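You operate a simulated robot arm through the tools that you are given. There is no shell and no other tool. Be economical: measure what you need, move in short steps, check, and stop when the job is done.

The job below is to be done with a simulated robot arm. You get a single attempt, and the scene is never put back.

Task
Fill jar No. 57 to its 100 ml line with plain water and put its lid back on.
Fine: put the jar back where it stood; close the knob. Set down upright: what you pick out.

Only the result counts: the job must be done as asked and must still hold three seconds after the hand-in. Knocking over, shifting, dropping, spilling or breaking anything else fails it. A push-on lid holds only when it is set on centred and level and pressed home; a screw cap is set on level and turned clockwise until tight.

Robot
A 7-joint arm with a two-finger parallel gripper, fixed in place. Base frame: the origin is at the foot of the arm, x ahead of it, y to its left, z up; the work surface is at about z = 4. Lengths are in mm, angles in degrees, forces in N, time in s.
With the tool pointing down near the work surface it reaches from about 220 to 580 mm from the base axis. Its first joint turns from -66.0 to 66.0 degrees. Payload 2.5 kg.
The tool frame sits at the grasp point between the pads (the TCP): z along the fingers, y along the line on which they close. The tips reach 23 mm beyond it. The gripper opens to 94 mm. The fingers are 38 mm wide and 10 mm thick; the gripper's body (54 by 96 mm) begins 39 mm behind the TCP.
Orientation is that of the tool frame in the base frame, as [roll, pitch, yaw] about the fixed x, y, z axes, in that order (R = Rz(yaw) Ry(pitch) Rx(roll)). With the fingers straight down and closing along the base's y, the tool's x points along the base's -x, its y along +y and its z along -z.

Tools
- The arm moves only by the tool nudge_tool. Its argument "series" is a list of rows, each an object of numbers (a shift or turn left out is 0, a gripper value left out holds the last): "tx", "ty", "tz": the shift along the base's x, y, z in units of 400 mm (1.0 is 400 mm); "rx", "ry", "rz": the turn, a rotation vector about the base's x, y, z in units of 120 degrees (1.0 is 120 degrees). In form: [{"tx": .., "ty": .., "tz": .., "rx": .., "ry": .., "rz": ..}, ...]. A call has 1 to 10 rows; each row is the pose to reach, as a shift and turn from the pose commanded when the call began. "hand" is the opening, from 0 (shut) to 1 (fully open), set as the call begins (left out, the last holds). A call with a number of a shift or a turn outside -1 to 1 is refused whole. A row lasts 0.2 s, in which the tool goes at most 50 mm and 8.6 degrees; a call with a longer step from one row to the next is refused whole, and so is a gripper value outside its range. Where a pose cannot be reached the arm comes as near as it can. A force on the tool above 50 N (or 10 N above the force at the start of the call, whichever is more), or a blocked arm, ends the call early, and 0.2 s more pass. Each finger travels about 108 mm/s and halts on what it meets, pressing with about 27 N; the grip force reading is that of the motor and also rises with nothing between the fingers. The clock runs only during rows and for 0.2 s after the last one: add rows that repeat a pose to give the fingers time. It gives the time, the measured TCP pose, the force on the tool (base axes), the opening and the grip force at its end, in the units of the frame above (readings bear some noise), with the torque about the TCP (base axes, N m) and any sound that the robot's microphone picked up.
- Cameras (640 x 400 px; columns grow to the right, rows downward): "scene" is fixed at [103.3, -393.5, 566.4]; the picture's right is [0.93, -0.36, 0.00], its down [-0.14, -0.36, -0.92] and it looks along [0.33, 0.86, -0.39] (base axes); focal length 321 px, centre (320, 200). "wrist" rides on the gripper at [86, 16, -75] in the tool frame; the picture's right is [-0.18, 0.98, 0.00], its down [-0.58, -0.11, -0.81] and it looks along [-0.79, -0.15, 0.59] (tool axes); focal length 243 px, centre (320, 200). There is no depth. A picture from a camera that has moved, and an enlarged one, comes with that camera's place and axes in the base frame and with its lens.
- capture(camera): a new picture of that camera. No time passes.
- zoom(camera, box): a new picture of the part [left, top, right, bottom] of that camera's present view, enlarged. No time passes.
- job_done(): hands the job in; it is judged then, once.

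Work in short steps. Places have to be worked out from the pictures, the camera data and where the tool is seen: move nearer, look again, correct. Check each grasp and each placing, and mend what went wrong. You have 120 turns and 84 pictures in all, those below and enlarged ones among them. Open the gripper and draw the arm clear of the work before you hand the job in, unless the task says otherwise; then end with one line.

The tools are called as a command line: name --argument value ..., lists and objects as JSON in quotes. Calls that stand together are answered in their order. nudge_tool: Moves the arm, as the interface text tells. Its arguments: {"type":"object","properties":{"series":{"type":"array"},"hand":{"type":"number"}},"required":["series"]} The other tools are called the same way: capture (camera) takes a picture; zoom (camera, box) takes an enlarged picture of a part of a camera's view; job_done () hands the job in.

At the start:

```text
time: 0.0
eef_pos: [282.0, 188.8, 498.9]
orientation: [180.0, 0.0, -180.0]
wrist_force: [0.8, -0.6, 0.1]
ft_torque: [-0.01, 0.03, 0.0]
grip_width: 94.2
grasp_force: 0.1
```

scene: 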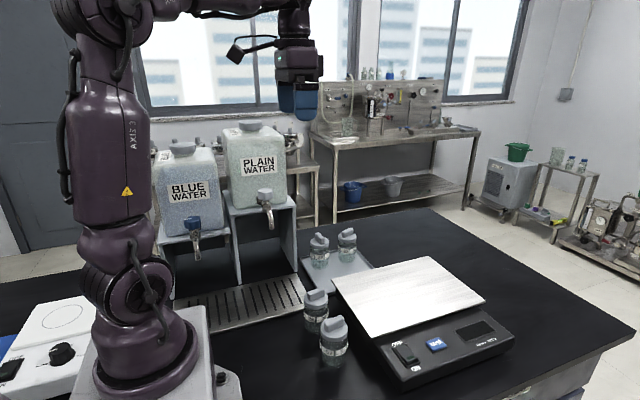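
wrist: 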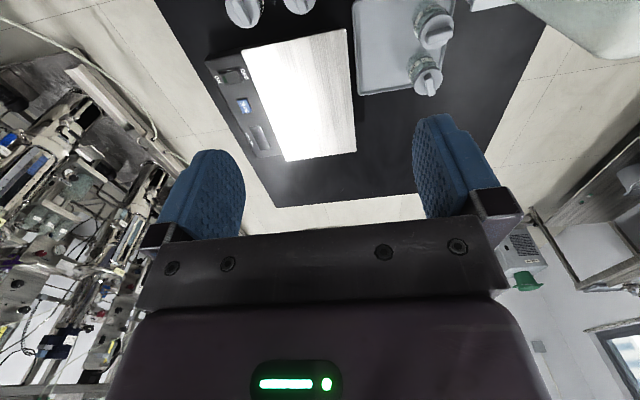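

The scene shows four jars, two on a tray and two on the table, plus a scale and two water dispensers. I'll zoom in to read the labels and see the tap.

zoom --camera "scene" --box '[280, 220, 380, 282]'

zoom --camera "scene" --box '[280, 280, 380, 370]'

zoom --camera "scene" --box '[150, 110, 330, 330]'

```text
6.40 times, centred on (330, 251) of scene
camera zoom: at [103.3, -393.5, 566.4], right [0.93, -0.36, 0.0], down [-0.14, -0.36, -0.92], along [0.33, 0.86, -0.39], focal length 2055 px, centre (256, -126)
```

zoom: 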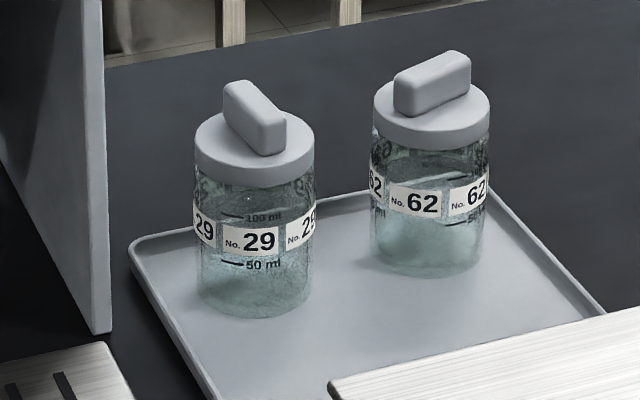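

```text
4.44 times, centred on (330, 325) of scene
camera zoom: at [103.3, -393.5, 566.4], right [0.93, -0.36, 0.0], down [-0.14, -0.36, -0.92], along [0.33, 0.86, -0.39], focal length 1427 px, centre (276, -356)
```

zoom: 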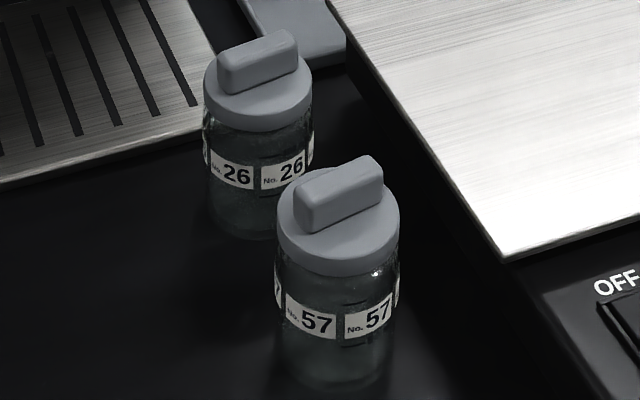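

```text
1.82 times, centred on (240, 220) of scene
camera zoom: at [103.3, -393.5, 566.4], right [0.93, -0.36, 0.0], down [-0.14, -0.36, -0.92], along [0.33, 0.86, -0.39], focal length 584 px, centre (466, 164)
```

zoom: 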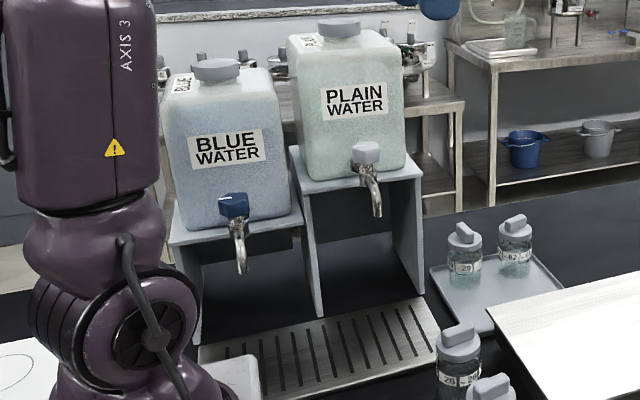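

Jar 57 is at about (297, 38) and jar 26 at about (291, 136). The plain-water spout is near (239, 281, 207). I'll turn the hand to yaw +85° so the wrist camera faces the tap.

nudge_tool --series '[{"rz": 0.0708, "tx": -0.018, "tz": -0.03}, {"rz": 0.1416, "tx": -0.036, "tz": -0.06}, {"rz": 0.2124, "tx": -0.054, "tz": -0.09}, {"rz": 0.2832, "tx": -0.072, "tz": -0.12}, {"rz": 0.354, "tx": -0.09, "tz": -0.15}, {"rz": 0.4248, "tx": -0.108, "tz": -0.18}, {"rz": 0.4956, "tx": -0.126, "tz": -0.21}, {"rz": 0.5664, "tx": -0.144, "tz": -0.24}, {"rz": 0.6372, "tx": -0.162, "tz": -0.27}, {"rz": 0.7, "tx": -0.18, "tz": -0.3}]'

capture --camera "wrist"

```text
time: 2.2
eef_pos: [209.3, 187.7, 377.2]
orientation: [-180.0, 0.0, -95.9]
wrist_force: [0.2, 0.8, -0.3]
ft_torque: [0.0, -0.02, -0.02]
grip_width: 93.8
grasp_force: 0.0
```

```text
78 pictures are left
camera wrist: at [183.3, 101.7, 451.0], right [-0.96, 0.28, 0.0], down [0.17, 0.57, 0.81], along [0.23, 0.77, -0.59], focal length 243 px, centre (320, 200)
```

wrist: 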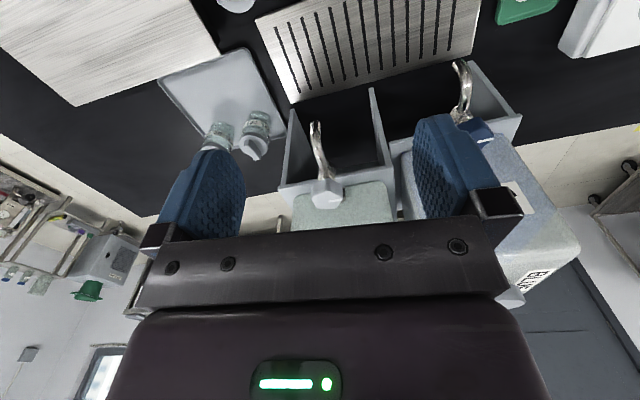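

The tap is visible, with the picture upside down. I'll zoom in on it.

zoom --camera "wrist" --box '[270, 110, 390, 210]'

zoom --camera "scene" --box '[230, 170, 300, 240]'

```text
4.00 times, centred on (330, 160) of wrist
camera zoom: at [183.3, 101.7, 451.0], right [-0.96, 0.28, 0.0], down [0.17, 0.57, 0.81], along [0.23, 0.77, -0.59], focal length 970 px, centre (280, 360)
```

zoom: 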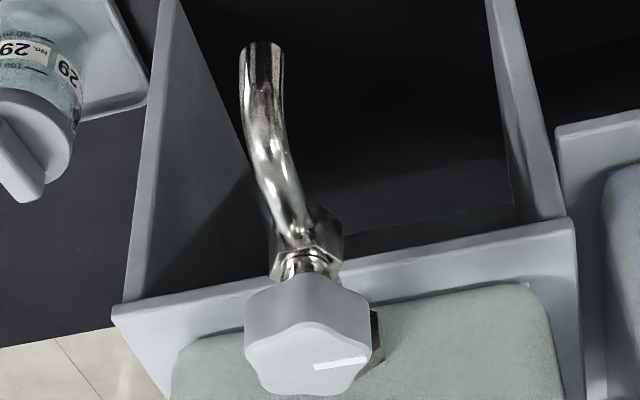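

```text
5.71 times, centred on (265, 205) of scene
camera zoom: at [103.3, -393.5, 566.4], right [0.93, -0.36, 0.0], down [-0.14, -0.36, -0.92], along [0.33, 0.86, -0.39], focal length 1835 px, centre (634, 171)
```

zoom: 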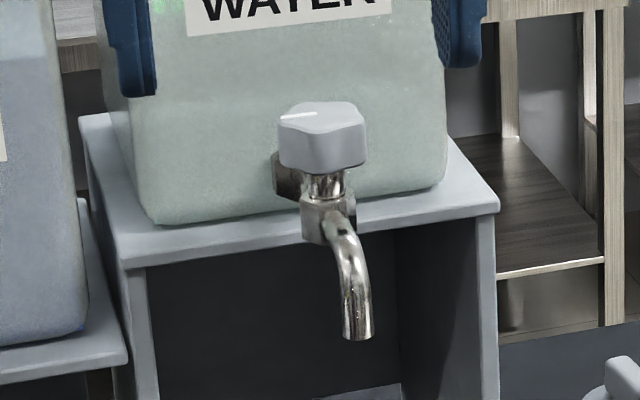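

The knob is a lobed one on a vertical axis at about (233, 291), with its top at z≈303. Its pointer points toward -x, and the spout tip is at about (233, 251, 224). Next I'll go near jar 57 for a closer look at its lid.

nudge_tool --series '[{"rz": -0.07, "tx": 0.008, "ty": -0.0345, "tz": -0.029}, {"rz": -0.14, "tx": 0.016, "ty": -0.069, "tz": -0.058}, {"rz": -0.21, "tx": 0.024, "ty": -0.1035, "tz": -0.087}, {"rz": -0.28, "tx": 0.032, "ty": -0.138, "tz": -0.116}, {"rz": -0.35, "tx": 0.04, "ty": -0.1725, "tz": -0.145}, {"rz": -0.42, "tx": 0.048, "ty": -0.207, "tz": -0.174}, {"rz": -0.49, "tx": 0.056, "ty": -0.2415, "tz": -0.203}, {"rz": -0.56, "tx": 0.064, "ty": -0.276, "tz": -0.232}, {"rz": -0.63, "tx": 0.072, "ty": -0.3105, "tz": -0.261}, {"rz": -0.7, "tx": 0.08, "ty": -0.345, "tz": -0.29}]'

capture --camera "wrist"

```text
time: 4.4
eef_pos: [242.4, 50.3, 260.0]
orientation: [180.0, 0.0, 179.8]
wrist_force: [-0.8, 0.0, 0.0]
ft_torque: [0.0, -0.03, 0.01]
grip_width: 93.8
grasp_force: 0.1
```

```text
75 pictures are left
camera wrist: at [155.5, 65.2, 333.6], right [0.19, 0.98, 0.0], down [0.58, -0.11, 0.81], along [0.79, -0.15, -0.59], focal length 243 px, centre (320, 200)
```

wrist: 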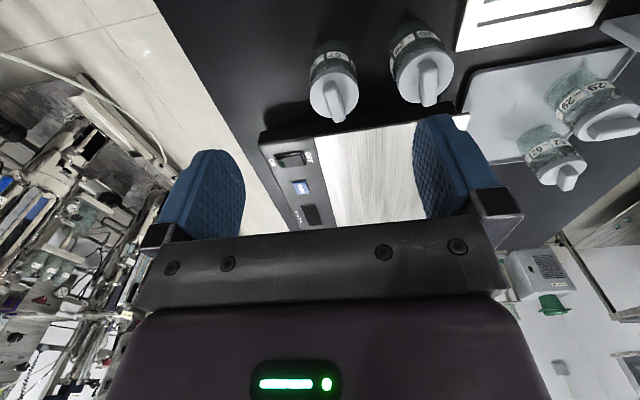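

zoom --camera "wrist" --box '[290, 20, 400, 130]'

zoom --camera "scene" --box '[310, 305, 360, 370]'

```text
3.64 times, centred on (345, 75) of wrist
camera zoom: at [155.5, 65.2, 333.6], right [0.19, 0.98, 0.0], down [0.58, -0.11, 0.81], along [0.79, -0.15, -0.59], focal length 882 px, centre (229, 654)
```

zoom: 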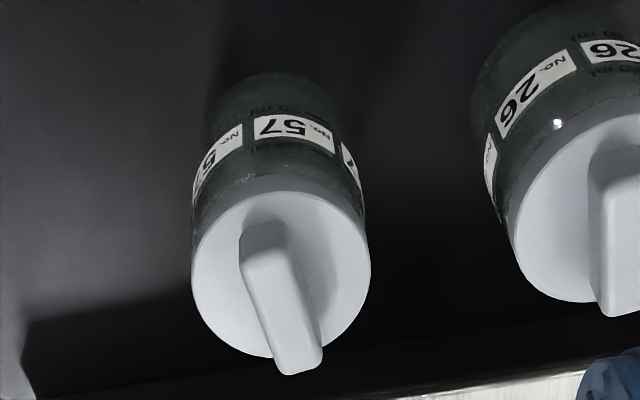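

```text
6.15 times, centred on (335, 338) of scene
camera zoom: at [103.3, -393.5, 566.4], right [0.93, -0.36, 0.0], down [-0.14, -0.36, -0.92], along [0.33, 0.86, -0.39], focal length 1976 px, centre (228, -646)
```

zoom: 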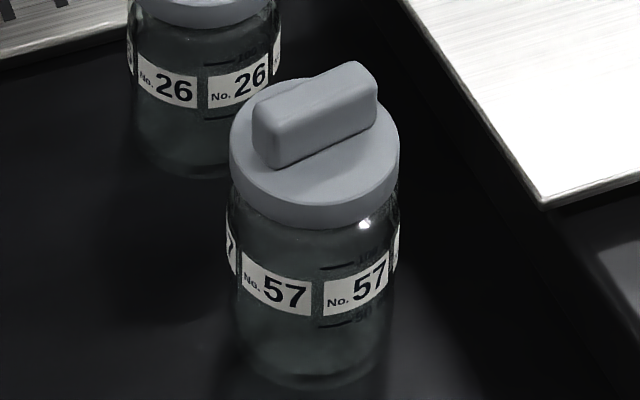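

The scene and wrist estimates for jar 57 disagree by about 15 mm in y. I'll calibrate by looking at the gripper's known position in the scene view.

capture --camera "scene"

```text
72 pictures are left
```

scene: 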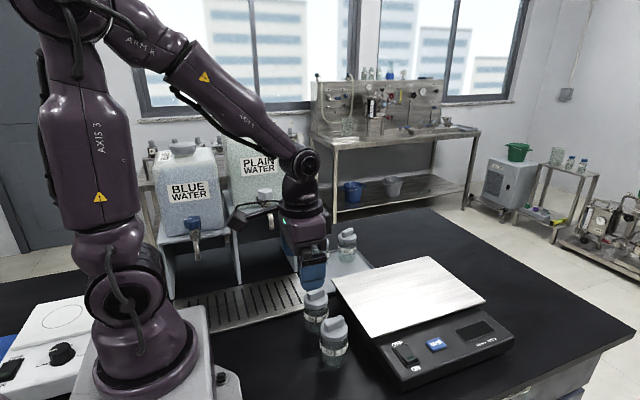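

With better axis values the two cameras agree: the scene camera's view of the gripper checks out. Jar 57 is at about (304, 53), its lid disc top at z≈82, with a bar from z≈82 to 103 running about 9° off x. I'll go above the bar with the hand half open.

nudge_tool --series '[{"tx": 0.039, "ty": 0.002, "tz": -0.07, "rz": 0.02}, {"tx": 0.078, "ty": 0.004, "tz": -0.14, "rz": 0.04}, {"tx": 0.116, "ty": 0.006, "tz": -0.21, "rz": 0.06}, {"tx": 0.155, "ty": 0.008, "tz": -0.275, "rz": 0.075}]' --hand 0.5

capture --camera "wrist"

zoom --camera "scene" --box '[270, 250, 400, 380]'

```text
time: 5.4
eef_pos: [302.9, 54.2, 149.8]
orientation: [-179.9, 0.0, -170.9]
wrist_force: [-0.9, 0.5, 0.3]
ft_torque: [0.0, 0.0, 0.01]
grip_width: 47.2
grasp_force: 0.0
```

```text
71 pictures are left
camera wrist: at [214.7, 56.0, 224.6], right [0.03, 1.0, 0.0], down [0.59, -0.02, 0.81], along [0.81, -0.02, -0.59], focal length 243 px, centre (320, 200)
```

wrist: 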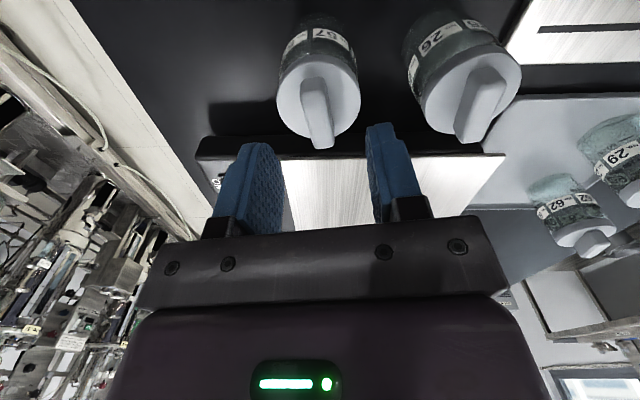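

```text
3.08 times, centred on (335, 315) of scene
camera zoom: at [103.3, -393.5, 566.4], right [0.93, -0.36, 0.0], down [-0.14, -0.36, -0.92], along [0.33, 0.86, -0.39], focal length 988 px, centre (274, -154)
```

zoom: 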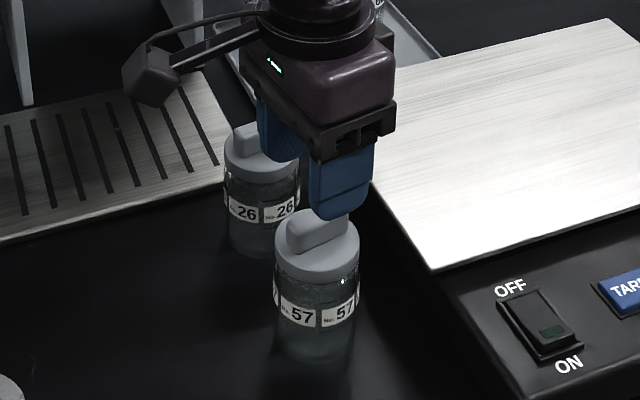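

The bar is centred at about (301, 53) with a yaw of about 6°. I'll descend so the fingertips sit just above the lid disc.

nudge_tool --series '[{"tx": -0.003, "ty": -0.003, "tz": -0.05, "rz": -0.02}, {"tx": -0.005, "ty": -0.003, "tz": -0.085, "rz": -0.025}, {"tx": -0.005, "ty": -0.003, "tz": -0.1, "rz": -0.025}]'

zoom --camera "scene" --box '[300, 290, 370, 370]'

capture --camera "wrist"

```text
time: 6.2
eef_pos: [304.5, 54.1, 112.2]
orientation: [179.9, 0.1, -174.1]
wrist_force: [-1.2, 0.0, -0.3]
ft_torque: [0.03, -0.04, 0.03]
grip_width: 47.1
grasp_force: 0.1
```

```text
5.00 times, centred on (335, 330) of scene
camera zoom: at [103.3, -393.5, 566.4], right [0.93, -0.36, 0.0], down [-0.14, -0.36, -0.92], along [0.33, 0.86, -0.39], focal length 1606 px, centre (245, -450)
```

zoom: 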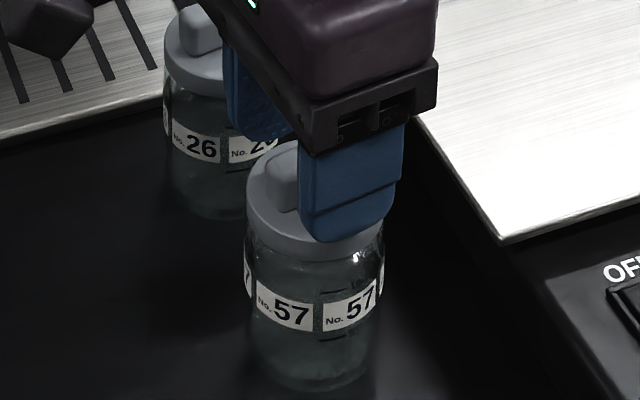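

```text
68 pictures are left
camera wrist: at [215.1, 58.9, 185.9], right [0.08, 1.0, 0.0], down [0.59, -0.05, 0.81], along [0.8, -0.07, -0.59], focal length 243 px, centre (320, 200)
```

wrist: 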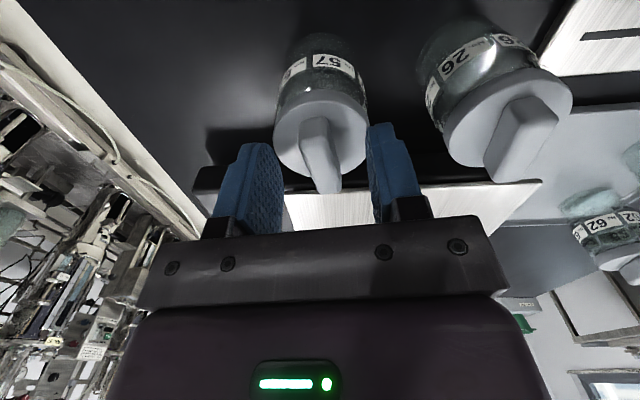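

The fingers straddle the bar and line up with the lid. I'll drop a few mm more and close.

nudge_tool --series '[{"tx": -0.006, "ty": -0.001, "tz": -0.01}]'

nudge_tool --series '[{}, {}, {}]' --hand 0

```text
time: 6.6
eef_pos: [299.7, 53.4, 107.9]
orientation: [180.0, 0.0, -174.0]
wrist_force: [0.6, -0.8, 0.0]
ft_torque: [0.02, 0.01, 0.03]
grip_width: 47.1
grasp_force: 0.0
```

```text
time: 7.4
eef_pos: [300.7, 51.7, 108.3]
orientation: [180.0, 0.0, -174.0]
wrist_force: [0.7, -0.1, -0.7]
ft_torque: [0.0, -0.02, 0.01]
grip_width: 13.4
grasp_force: 26.8
heard: snap
```

The bar is gripped at 13.4 mm wide, but a "snap" was heard. I'll look before lifting.

zoom --camera "scene" --box '[300, 290, 370, 370]'

```text
5.00 times, centred on (335, 330) of scene
camera zoom: at [103.3, -393.5, 566.4], right [0.93, -0.36, 0.0], down [-0.14, -0.36, -0.92], along [0.33, 0.86, -0.39], focal length 1606 px, centre (245, -450)
```

zoom: 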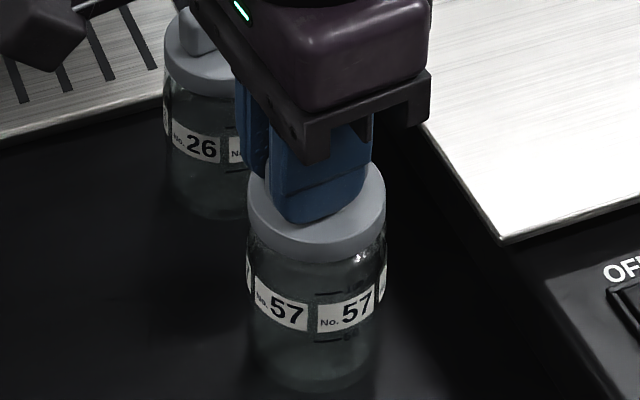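

The lid is still on the jar and everything is in place. I'll lift gently by 8 mm and check the force.

nudge_tool --series '[{"tz": 0.007}, {"tz": 0.014}, {"tz": 0.02}]'

zoom --camera "scene" --box '[300, 290, 370, 370]'

```text
time: 8.2
eef_pos: [300.3, 51.6, 115.9]
orientation: [-180.0, 0.1, -174.2]
wrist_force: [-0.5, -0.3, 1.0]
ft_torque: [-0.01, -0.04, -0.02]
grip_width: 13.4
grasp_force: 27.0
```

```text
5.00 times, centred on (335, 330) of scene
camera zoom: at [103.3, -393.5, 566.4], right [0.93, -0.36, 0.0], down [-0.14, -0.36, -0.92], along [0.33, 0.86, -0.39], focal length 1606 px, centre (245, -450)
```

zoom: 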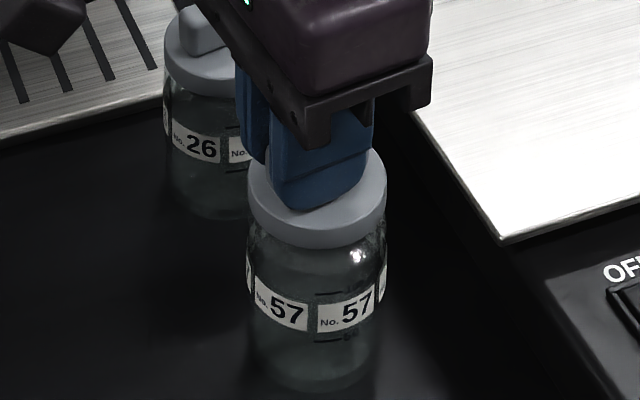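

The lid lifts free and the jar stays put. At the seated grip the TCP was (300.7, 51.7, 108.3), yaw -174. I'll raise the lid, carry it to about y = -45 and lower it above the table.

nudge_tool --series '[{"tz": 0.08}, {"tz": 0.14}, {"ty": -0.08, "tz": 0.14}, {"ty": -0.16, "tz": 0.14}, {"ty": -0.24, "tz": 0.12}, {"ty": -0.24, "tz": 0.03}, {"ty": -0.24, "tz": -0.06}, {"ty": -0.24, "tz": -0.12}, {"ty": -0.24, "tz": -0.14}]'

capture --camera "scene"

capture --camera "wrist"

```text
time: 10.2
eef_pos: [298.8, -43.8, 60.8]
orientation: [-179.9, 0.0, -174.0]
wrist_force: [0.6, 0.1, -0.3]
ft_torque: [-0.02, -0.03, 0.0]
grip_width: 13.4
grasp_force: 26.7
```

```text
65 pictures are left
```

scene: 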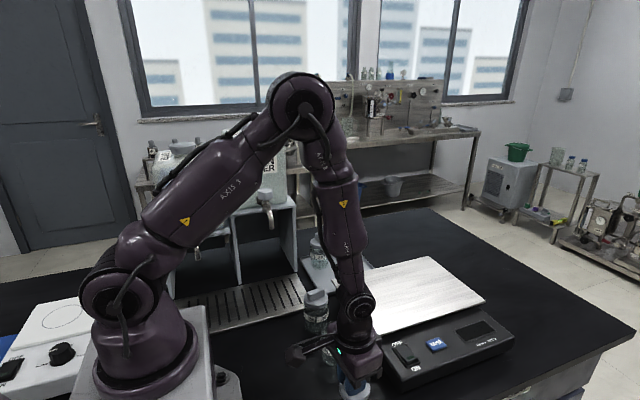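

```text
64 pictures are left
camera wrist: at [210.9, -37.0, 134.1], right [0.08, 1.0, 0.0], down [0.59, -0.05, 0.81], along [0.8, -0.07, -0.59], focal length 243 px, centre (320, 200)
```

wrist: 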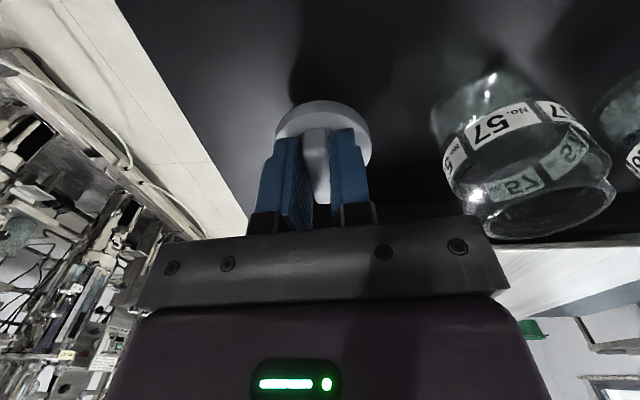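

Jar 57 is empty and open, and the lid is held above free table. I'll lower it in small steps until it touches.

nudge_tool --series '[{"tz": -0.012}, {"tz": -0.022}, {"tz": -0.03}]'

```text
time: 11.0
eef_pos: [299.9, -43.5, 49.3]
orientation: [-180.0, 0.0, -174.1]
wrist_force: [-0.3, 0.0, -0.3]
ft_torque: [0.01, 0.0, 0.01]
grip_width: 13.4
grasp_force: 27.1
```

nudge_tool --series '[{"tz": -0.005}, {"tz": -0.01}, {"tz": -0.015}, {"tz": -0.02}]'

zoom --camera "wrist" --box '[240, 80, 400, 200]'

```text
time: 12.0
eef_pos: [299.6, -42.9, 41.2]
orientation: [-180.0, 0.0, -174.0]
wrist_force: [0.0, 0.3, -0.6]
ft_torque: [-0.03, 0.01, 0.02]
grip_width: 14.0
grasp_force: 27.1
```

```text
3.33 times, centred on (320, 140) of wrist
camera zoom: at [211.2, -37.8, 114.8], right [0.08, 1.0, 0.0], down [0.59, -0.05, 0.81], along [0.8, -0.07, -0.59], focal length 809 px, centre (320, 400)
```

zoom: 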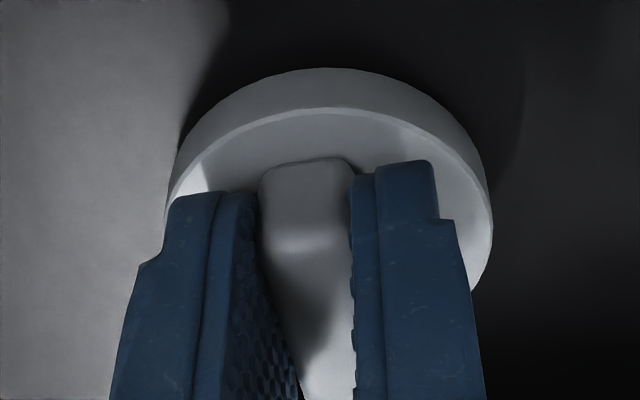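

There's no contact force yet, so I'll continue down in 1.5 mm steps.

nudge_tool --series '[{"tz": -0.004}, {"tz": -0.008}, {"tz": -0.012}]'

```text
time: 12.8
eef_pos: [300.1, -43.0, 36.9]
orientation: [180.0, 0.1, -173.9]
wrist_force: [-3.7, 1.7, 18.4]
ft_torque: [-0.02, 0.35, -0.02]
grip_width: 13.7
grasp_force: 27.4
```

Contact at TCP z≈38. I'll ease up slightly and release.

nudge_tool --series '[{"tz": 0.004}, {"tz": 0.004}]'

nudge_tool --series '[{}, {}]' --hand 0.4

nudge_tool --series '[{"tz": 0.1}, {"tz": 0.2}, {"tz": 0.3}, {"tz": 0.35}]'

capture --camera "wrist"

```text
time: 13.4
eef_pos: [300.1, -44.6, 38.9]
orientation: [180.0, 0.0, -174.0]
wrist_force: [0.3, 0.1, -0.2]
ft_torque: [0.0, 0.04, 0.0]
grip_width: 13.4
grasp_force: 26.9
```

```text
time: 14.0
eef_pos: [299.7, -43.1, 39.1]
orientation: [180.0, 0.0, -174.0]
wrist_force: [-0.6, -0.4, 0.4]
ft_torque: [-0.02, 0.02, 0.01]
grip_width: 37.6
grasp_force: 0.2
```

```text
time: 15.0
eef_pos: [300.9, -42.7, 176.9]
orientation: [179.9, 0.0, -174.0]
wrist_force: [-0.6, -0.7, -1.4]
ft_torque: [0.05, -0.01, 0.03]
grip_width: 37.4
grasp_force: 0.1
```

```text
62 pictures are left
camera wrist: at [212.8, -37.6, 251.4], right [0.08, 1.0, 0.0], down [0.59, -0.05, 0.81], along [0.8, -0.07, -0.59], focal length 243 px, centre (320, 200)
```

wrist: 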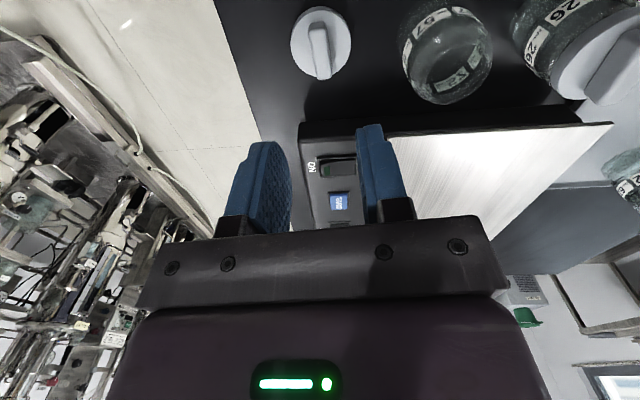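

The lid sits upright on the table at about (300, -44). The spout would foul a vertical gripper, so I need a tilted grip to place the jar beneath it. I'll try a 45° outward tilt above and behind jar 57.

nudge_tool --series '[{"tx": -0.02, "ty": 0.04, "tz": 0.02, "rx": 0.0065, "ry": -0.0622}, {"tx": -0.04, "ty": 0.08, "tz": 0.03, "rx": 0.013, "ry": -0.1244}, {"tx": -0.06, "ty": 0.12, "tz": 0.03, "rx": 0.0195, "ry": -0.1866}, {"tx": -0.08, "ty": 0.16, "tz": 0.03, "rx": 0.026, "ry": -0.2488}, {"tx": -0.1, "ty": 0.2, "tz": 0.03, "rx": 0.0325, "ry": -0.311}, {"tx": -0.12, "ty": 0.225, "tz": 0.03, "rx": 0.0392, "ry": -0.373}]' --hand 0.85

capture --camera "scene"

capture --camera "wrist"

```text
time: 16.4
eef_pos: [334.9, 75.8, 188.7]
orientation: [180.0, 44.9, -174.1]
wrist_force: [0.5, -0.5, -0.4]
ft_torque: [-0.02, 0.0, 0.01]
grip_width: 79.7
grasp_force: 0.1
out of reach, approached as far as the arm can: row 3, 4, 5, 6
```

```text
61 pictures are left
```

scene: 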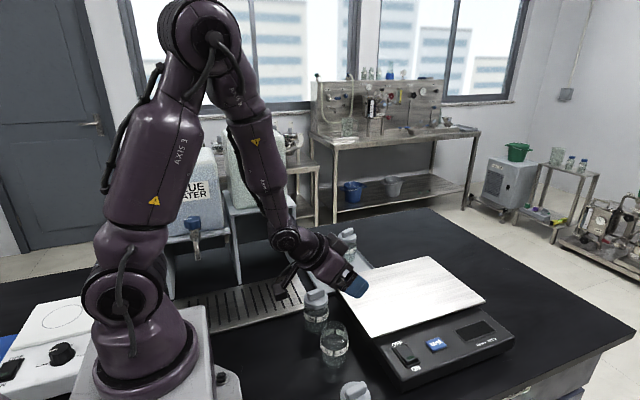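

```text
60 pictures are left
camera wrist: at [220.4, 78.3, 180.1], right [0.03, 0.99, 0.13], down [-0.15, -0.13, 0.98], along [0.99, -0.05, 0.14], focal length 243 px, centre (320, 200)
```

wrist: 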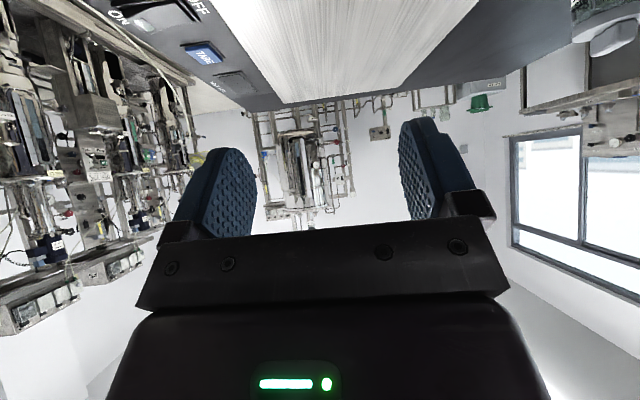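

A radial tilt is out of reach this close in, but a more sideways pointing should work. I'll turn the tilted hand to point at azimuth 60° (yaw -120) while staying high.

nudge_tool --series '[{"rz": 0.065, "tx": 0.008, "ty": -0.015}, {"rz": 0.13, "tx": 0.016, "ty": -0.03}, {"rz": 0.195, "tx": 0.024, "ty": -0.045}, {"rz": 0.26, "tx": 0.032, "ty": -0.06}, {"rz": 0.325, "tx": 0.04, "ty": -0.075}, {"rz": 0.39, "tx": 0.048, "ty": -0.09}, {"rz": 0.45, "tx": 0.056, "ty": -0.104}, {"rz": 0.45, "tx": 0.056, "ty": -0.104}]' --hand 0.75

capture --camera "wrist"

capture --camera "scene"

```text
time: 18.2
eef_pos: [357.7, 29.2, 191.7]
orientation: [179.9, 45.0, -120.1]
wrist_force: [0.0, 0.0, -1.1]
ft_torque: [0.02, 0.02, -0.02]
grip_width: 70.6
grasp_force: 0.1
```

```text
59 pictures are left
camera wrist: at [285.7, -63.0, 182.5], right [-0.79, 0.6, 0.13], down [0.02, -0.19, 0.98], along [0.62, 0.77, 0.14], focal length 243 px, centre (320, 200)
```

wrist: 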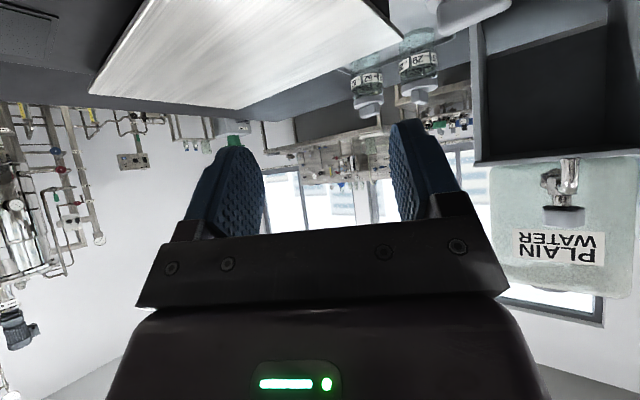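

```text
58 pictures are left
```

scene: 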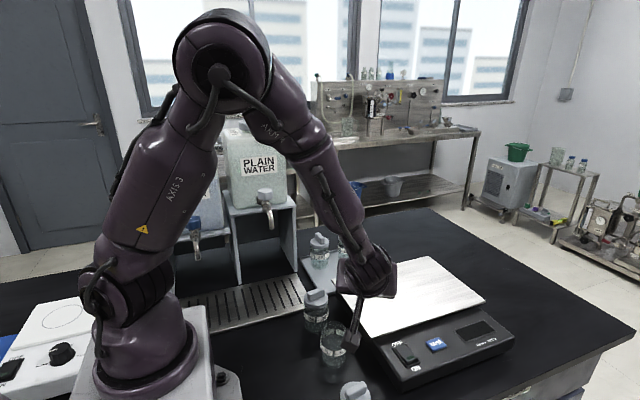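

The pointing is now yaw -120, and commands count from the reached pose. I'll move to behind jar 57, still high, and check that I can reach it.

nudge_tool --series '[{"tx": -0.1, "ty": -0.03}, {"tx": -0.2, "ty": -0.06}, {"tx": -0.208, "ty": -0.062, "tz": -0.1}, {"tx": -0.208, "ty": -0.062, "tz": -0.15}, {"tx": -0.208, "ty": -0.062, "tz": -0.15}]'

capture --camera "wrist"

capture --camera "scene"

```text
time: 19.4
eef_pos: [272.7, 7.5, 131.9]
orientation: [180.0, 45.0, -120.0]
wrist_force: [-0.4, 0.0, -0.2]
ft_torque: [0.0, 0.01, 0.02]
grip_width: 70.5
grasp_force: 0.0
```

```text
57 pictures are left
camera wrist: at [201.7, -85.1, 122.7], right [-0.79, 0.6, 0.13], down [0.01, -0.19, 0.98], along [0.62, 0.77, 0.14], focal length 243 px, centre (320, 200)
```

wrist: 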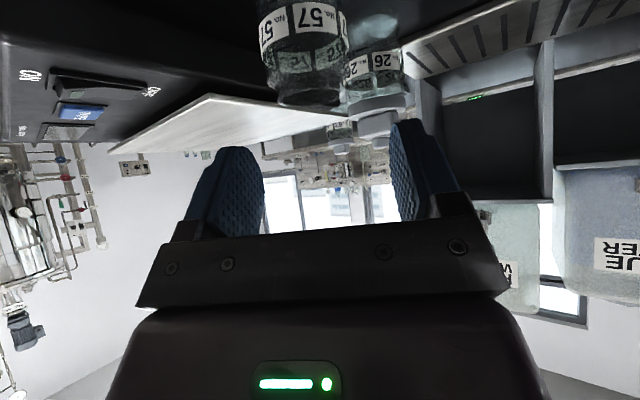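

```text
56 pictures are left
```

scene: 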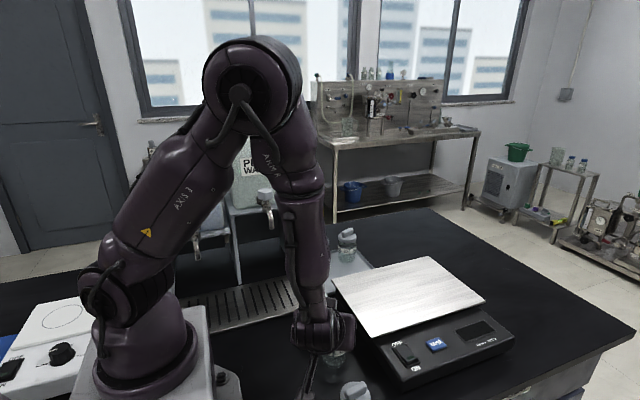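

The pose is reachable. I'll zoom in on jar 57 in the wrist view to fix its position before closing in.

zoom --camera "wrist" --box '[240, 0, 420, 112]'

```text
3.56 times, centred on (330, 56) of wrist
camera zoom: at [201.7, -85.1, 122.7], right [-0.79, 0.6, 0.13], down [0.01, -0.19, 0.98], along [0.62, 0.77, 0.14], focal length 863 px, centre (284, 712)
```

zoom: 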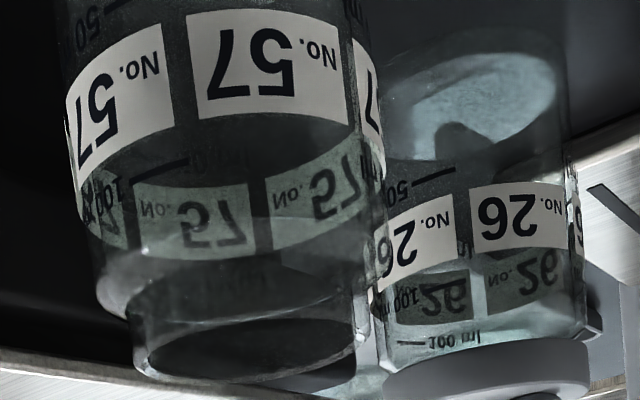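

The jar appears to be near (304, 50), with a narrower neck at the top. I'll step onto the approach line 64 mm back along the tool axis and look again.

nudge_tool --series '[{"tx": 0.007, "tz": -0.034}, {"tx": 0.0155, "ty": -0.002, "tz": -0.067}, {"tx": 0.0155, "ty": -0.002, "tz": -0.067}]'

capture --camera "wrist"

```text
time: 20.2
eef_pos: [281.5, 5.2, 104.5]
orientation: [180.0, 45.0, -120.1]
wrist_force: [0.1, -0.2, -0.5]
ft_torque: [-0.02, 0.02, 0.0]
grip_width: 70.4
grasp_force: 0.0
```

```text
54 pictures are left
camera wrist: at [209.4, -86.6, 95.7], right [-0.79, 0.6, 0.13], down [0.01, -0.19, 0.98], along [0.62, 0.77, 0.14], focal length 243 px, centre (320, 200)
```

wrist: 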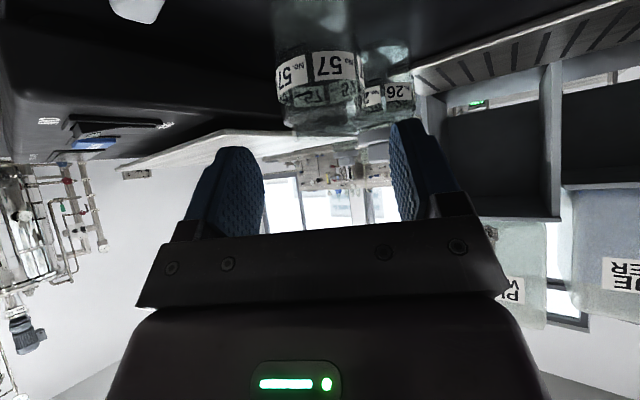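

The jar now lines up with the (304, 50) estimate and sits centred between the fingers. I'll advance 40 mm along the tool axis.

nudge_tool --series '[{"tx": 0.017, "ty": 0.031, "tz": -0.035}, {"tx": 0.034, "ty": 0.062, "tz": -0.07}]'

capture --camera "wrist"

zoom --camera "scene" --box '[270, 300, 400, 400]'

```text
time: 20.8
eef_pos: [293.9, 28.7, 77.2]
orientation: [179.9, 45.0, -120.0]
wrist_force: [0.3, 0.9, 0.9]
ft_torque: [-0.01, 0.01, -0.03]
grip_width: 70.2
grasp_force: 0.1
```

```text
53 pictures are left
camera wrist: at [222.3, -63.6, 68.2], right [-0.79, 0.6, 0.13], down [0.01, -0.19, 0.98], along [0.62, 0.77, 0.14], focal length 243 px, centre (320, 200)
```

wrist: 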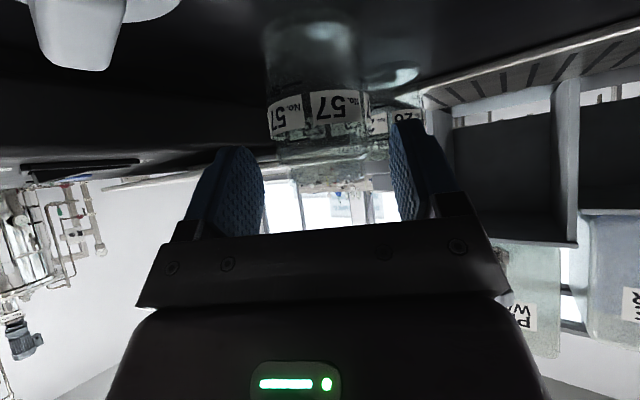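

```text
4.00 times, centred on (335, 350) of scene
camera zoom: at [103.3, -393.5, 566.4], right [0.93, -0.36, 0.0], down [-0.14, -0.36, -0.92], along [0.33, 0.86, -0.39], focal length 1284 px, centre (260, -400)
```

zoom: 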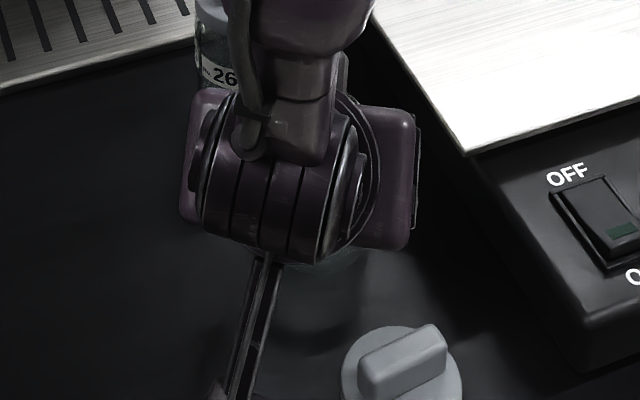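

The alignment looks good, within about 1 mm, and the camera stalk clears the lid. I'll advance the final 24 mm and then look.

nudge_tool --series '[{"tx": 0.01, "ty": 0.018, "tz": -0.021}, {"tx": 0.02, "ty": 0.036, "tz": -0.042}]'

capture --camera "wrist"

```text
time: 21.4
eef_pos: [302.3, 41.6, 61.9]
orientation: [179.8, 45.0, -120.0]
wrist_force: [0.1, -1.0, 0.5]
ft_torque: [0.01, -0.02, -0.04]
grip_width: 70.4
grasp_force: 0.1
```

```text
51 pictures are left
camera wrist: at [231.0, -49.6, 52.3], right [-0.79, 0.6, 0.13], down [0.02, -0.19, 0.98], along [0.62, 0.77, 0.14], focal length 243 px, centre (320, 200)
```

wrist: 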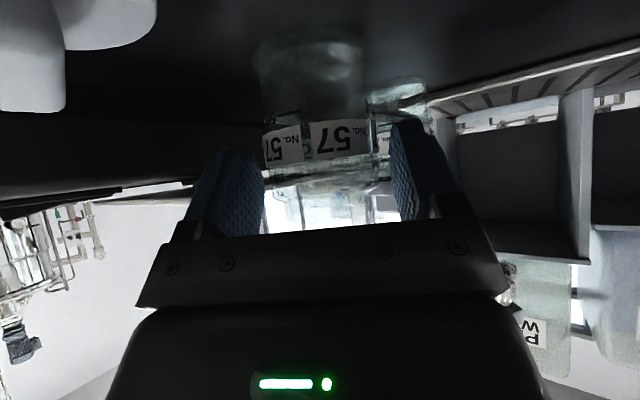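

The jar is centred between the fingers, at px 319 against about 321 for the grip centre. I'll close the hand.

nudge_tool --series '[{}, {}]' --hand 0.4

capture --camera "wrist"

```text
time: 22.0
eef_pos: [302.4, 41.5, 61.6]
orientation: [179.9, 45.0, -120.1]
wrist_force: [0.5, -0.8, 1.2]
ft_torque: [0.0, -0.01, -0.02]
grip_width: 55.6
grasp_force: 26.4
```

```text
50 pictures are left
camera wrist: at [231.1, -49.9, 52.4], right [-0.79, 0.6, 0.13], down [0.02, -0.19, 0.98], along [0.62, 0.77, 0.14], focal length 243 px, centre (320, 200)
```

wrist: 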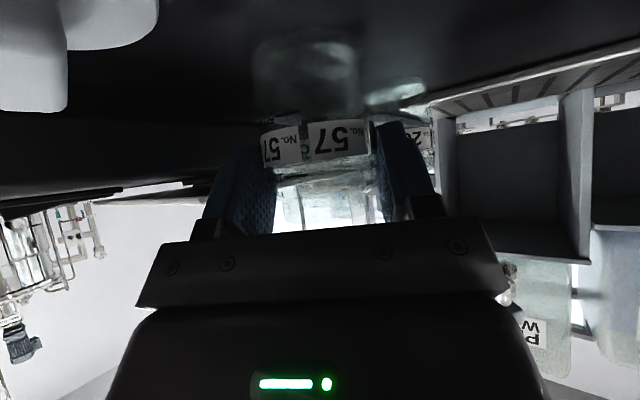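

Gripped at 55.6 mm, and the jar didn't shift. I'll lift it 105 mm and check.

nudge_tool --series '[{"tz": 0.02}, {"tz": 0.09}, {"tz": 0.18}, {"tz": 0.2625}]'

capture --camera "scene"

```text
time: 23.0
eef_pos: [302.8, 42.7, 165.1]
orientation: [179.9, 44.9, -120.0]
wrist_force: [0.1, -0.3, -0.7]
ft_torque: [-0.02, 0.05, 0.01]
grip_width: 55.4
grasp_force: 27.4
```

```text
49 pictures are left
```

scene: 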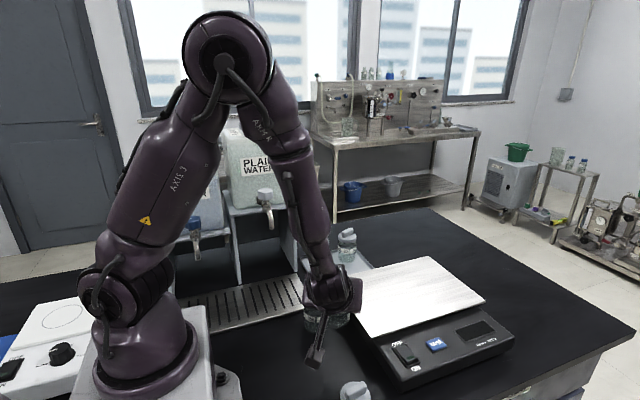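

Holding well. Now I'll carry it toward the tap, going x first to keep away from jar 26, and turn the pointing to +y.

nudge_tool --series '[{"tx": -0.08, "ty": 0.04, "rz": 0.05}, {"tx": -0.14, "ty": 0.11, "rz": 0.1}, {"tx": -0.165, "ty": 0.18, "rz": 0.15}, {"tx": -0.172, "ty": 0.26, "rz": 0.2}, {"tx": -0.172, "ty": 0.345, "rz": 0.25}, {"tx": -0.172, "ty": 0.345, "rz": 0.25}]'

capture --camera "scene"

capture --camera "wrist"

```text
time: 24.4
eef_pos: [235.8, 182.7, 164.7]
orientation: [-180.0, 45.1, -89.9]
wrist_force: [0.5, 0.0, -1.5]
ft_torque: [-0.01, -0.04, -0.05]
grip_width: 55.4
grasp_force: 27.4
out of reach, approached as far as the arm can: row 2, 3
```

```text
48 pictures are left
```

scene: 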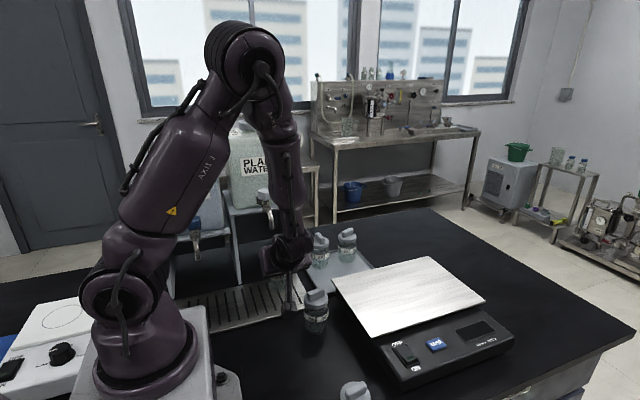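

```text
47 pictures are left
camera wrist: at [218.3, 67.0, 154.9], right [-0.98, 0.13, 0.13], down [0.11, -0.16, 0.98], along [0.15, 0.98, 0.14], focal length 243 px, centre (320, 200)
```

wrist: 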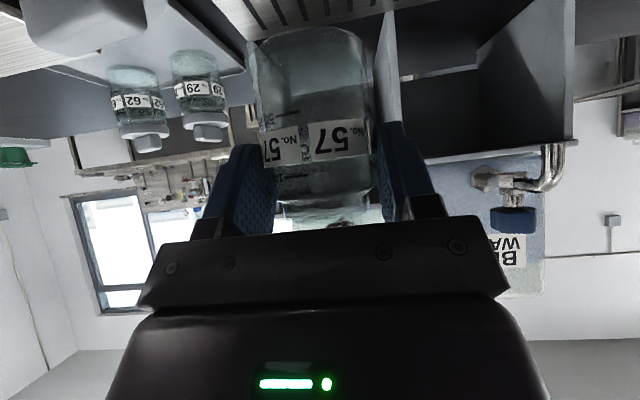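

Reached. I'll go forward 30 mm, lower 50 mm to keep the hand below the spout, then look at the spout relative to the jar.

nudge_tool --series '[{"ty": 0.04}, {"ty": 0.08}, {"ty": 0.08, "tz": -0.07}, {"ty": 0.08, "tz": -0.125}, {"ty": 0.08, "tz": -0.125}]'

zoom --camera "scene" --box '[180, 180, 320, 330]'

capture --camera "wrist"

```text
time: 25.6
eef_pos: [233.1, 215.8, 114.9]
orientation: [180.0, 45.0, -90.0]
wrist_force: [-0.6, -0.3, -2.9]
ft_torque: [-0.03, -0.03, 0.04]
grip_width: 55.4
grasp_force: 27.0
```

```text
2.67 times, centred on (250, 255) of scene
camera zoom: at [103.3, -393.5, 566.4], right [0.93, -0.36, 0.0], down [-0.14, -0.36, -0.92], along [0.33, 0.86, -0.39], focal length 856 px, centre (507, 53)
```

zoom: 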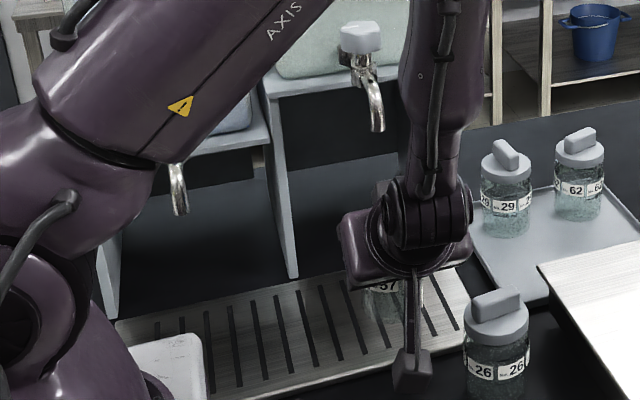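

```text
45 pictures are left
camera wrist: at [216.8, 98.7, 106.7], right [-0.98, 0.13, 0.13], down [0.11, -0.16, 0.98], along [0.15, 0.98, 0.14], focal length 243 px, centre (320, 200)
```

wrist: 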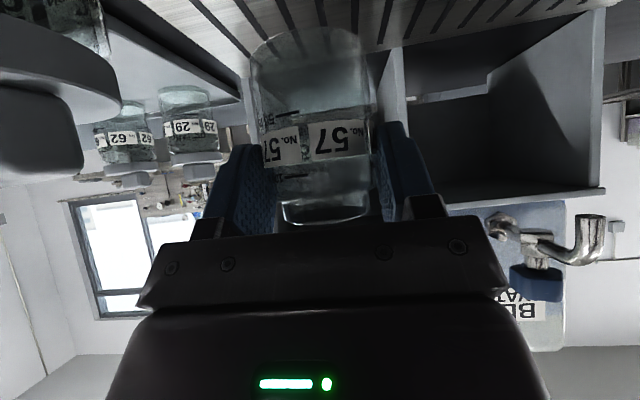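

The spout tip is at about (232, 247, 223). I'll move the jar centre under it, with the TCP at y≈239, and lower partway.

nudge_tool --series '[{"ty": 0.03}, {"ty": 0.0625, "tz": -0.01}, {"ty": 0.0625, "tz": -0.05}, {"ty": 0.0625, "tz": -0.08}, {"ty": 0.0625, "tz": -0.08}]'

capture --camera "wrist"

zoom --camera "scene" --box '[220, 180, 320, 310]'

```text
time: 26.8
eef_pos: [235.1, 240.3, 83.1]
orientation: [179.9, 45.1, -89.9]
wrist_force: [0.1, -1.2, -0.9]
ft_torque: [-0.03, 0.02, -0.01]
grip_width: 55.1
grasp_force: 26.7
```

```text
44 pictures are left
camera wrist: at [218.0, 124.7, 74.2], right [-0.98, 0.13, 0.13], down [0.11, -0.16, 0.98], along [0.15, 0.98, 0.14], focal length 243 px, centre (320, 200)
```

wrist: 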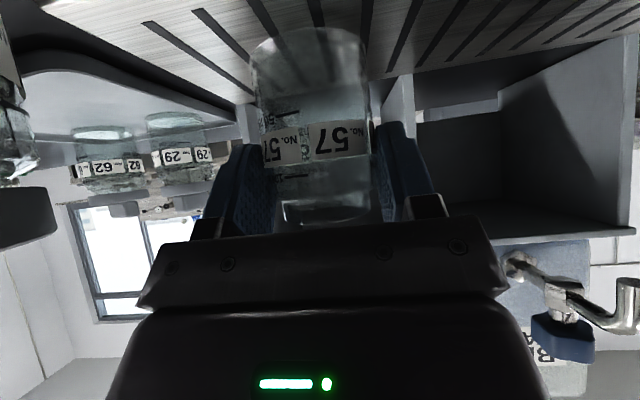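

```text
3.08 times, centred on (270, 245) of scene
camera zoom: at [103.3, -393.5, 566.4], right [0.93, -0.36, 0.0], down [-0.14, -0.36, -0.92], along [0.33, 0.86, -0.39], focal length 988 px, centre (474, 62)
```

zoom: 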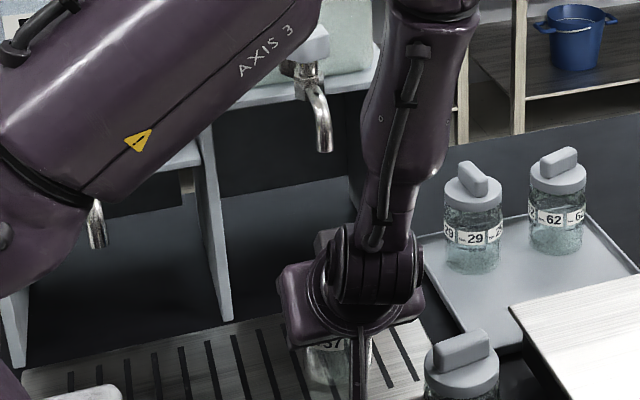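

I'll lower slowly to find the drip tray surface.

nudge_tool --series '[{"tz": -0.006}, {"tz": -0.01}, {"tz": -0.014}, {"tz": -0.018}]'

zoom --camera "wrist" --box '[220, 0, 420, 125]'

```text
time: 27.8
eef_pos: [233.7, 238.5, 76.8]
orientation: [179.9, 45.0, -90.1]
wrist_force: [-0.5, 0.5, -2.0]
ft_torque: [-0.02, -0.02, 0.03]
grip_width: 55.5
grasp_force: 26.9
```

```text
3.20 times, centred on (320, 62) of wrist
camera zoom: at [217.0, 123.5, 67.6], right [-0.98, 0.13, 0.13], down [0.11, -0.16, 0.98], along [0.15, 0.98, 0.14], focal length 776 px, centre (320, 640)
```

zoom: 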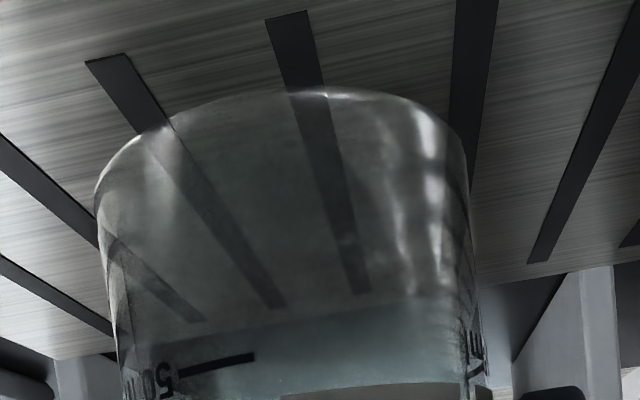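

nudge_tool --series '[{"tz": -0.004}, {"tz": -0.008}, {"tz": -0.012}, {"tz": -0.014}]'

```text
time: 28.8
eef_pos: [233.6, 239.8, 69.8]
orientation: [-179.9, 45.3, -89.8]
wrist_force: [-3.1, -4.1, 18.9]
ft_torque: [0.19, 0.3, 0.19]
grip_width: 55.6
grasp_force: 26.9
```

Contact at TCP z≈71, so the tray top is at about z 13. I'll ease up slightly, open, and look.

nudge_tool --series '[{"tz": 0.003}, {"tz": 0.003}]'

nudge_tool --series '[{}, {}]' --hand 0.75

capture --camera "wrist"

```text
time: 29.4
eef_pos: [234.5, 236.3, 70.9]
orientation: [180.0, 44.9, -90.1]
wrist_force: [0.8, -0.6, 0.1]
ft_torque: [0.03, -0.01, 0.0]
grip_width: 55.4
grasp_force: 26.5
```

```text
time: 30.0
eef_pos: [234.1, 237.9, 71.1]
orientation: [-179.9, 45.0, -90.1]
wrist_force: [-0.9, 0.3, 0.1]
ft_torque: [-0.01, 0.03, -0.03]
grip_width: 70.9
grasp_force: 0.0
```

```text
41 pictures are left
camera wrist: at [217.3, 122.2, 62.0], right [-0.98, 0.13, 0.13], down [0.11, -0.16, 0.98], along [0.15, 0.98, 0.14], focal length 243 px, centre (320, 200)
```

wrist: 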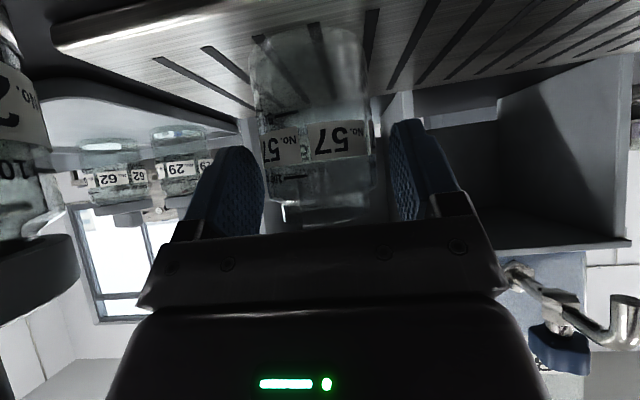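

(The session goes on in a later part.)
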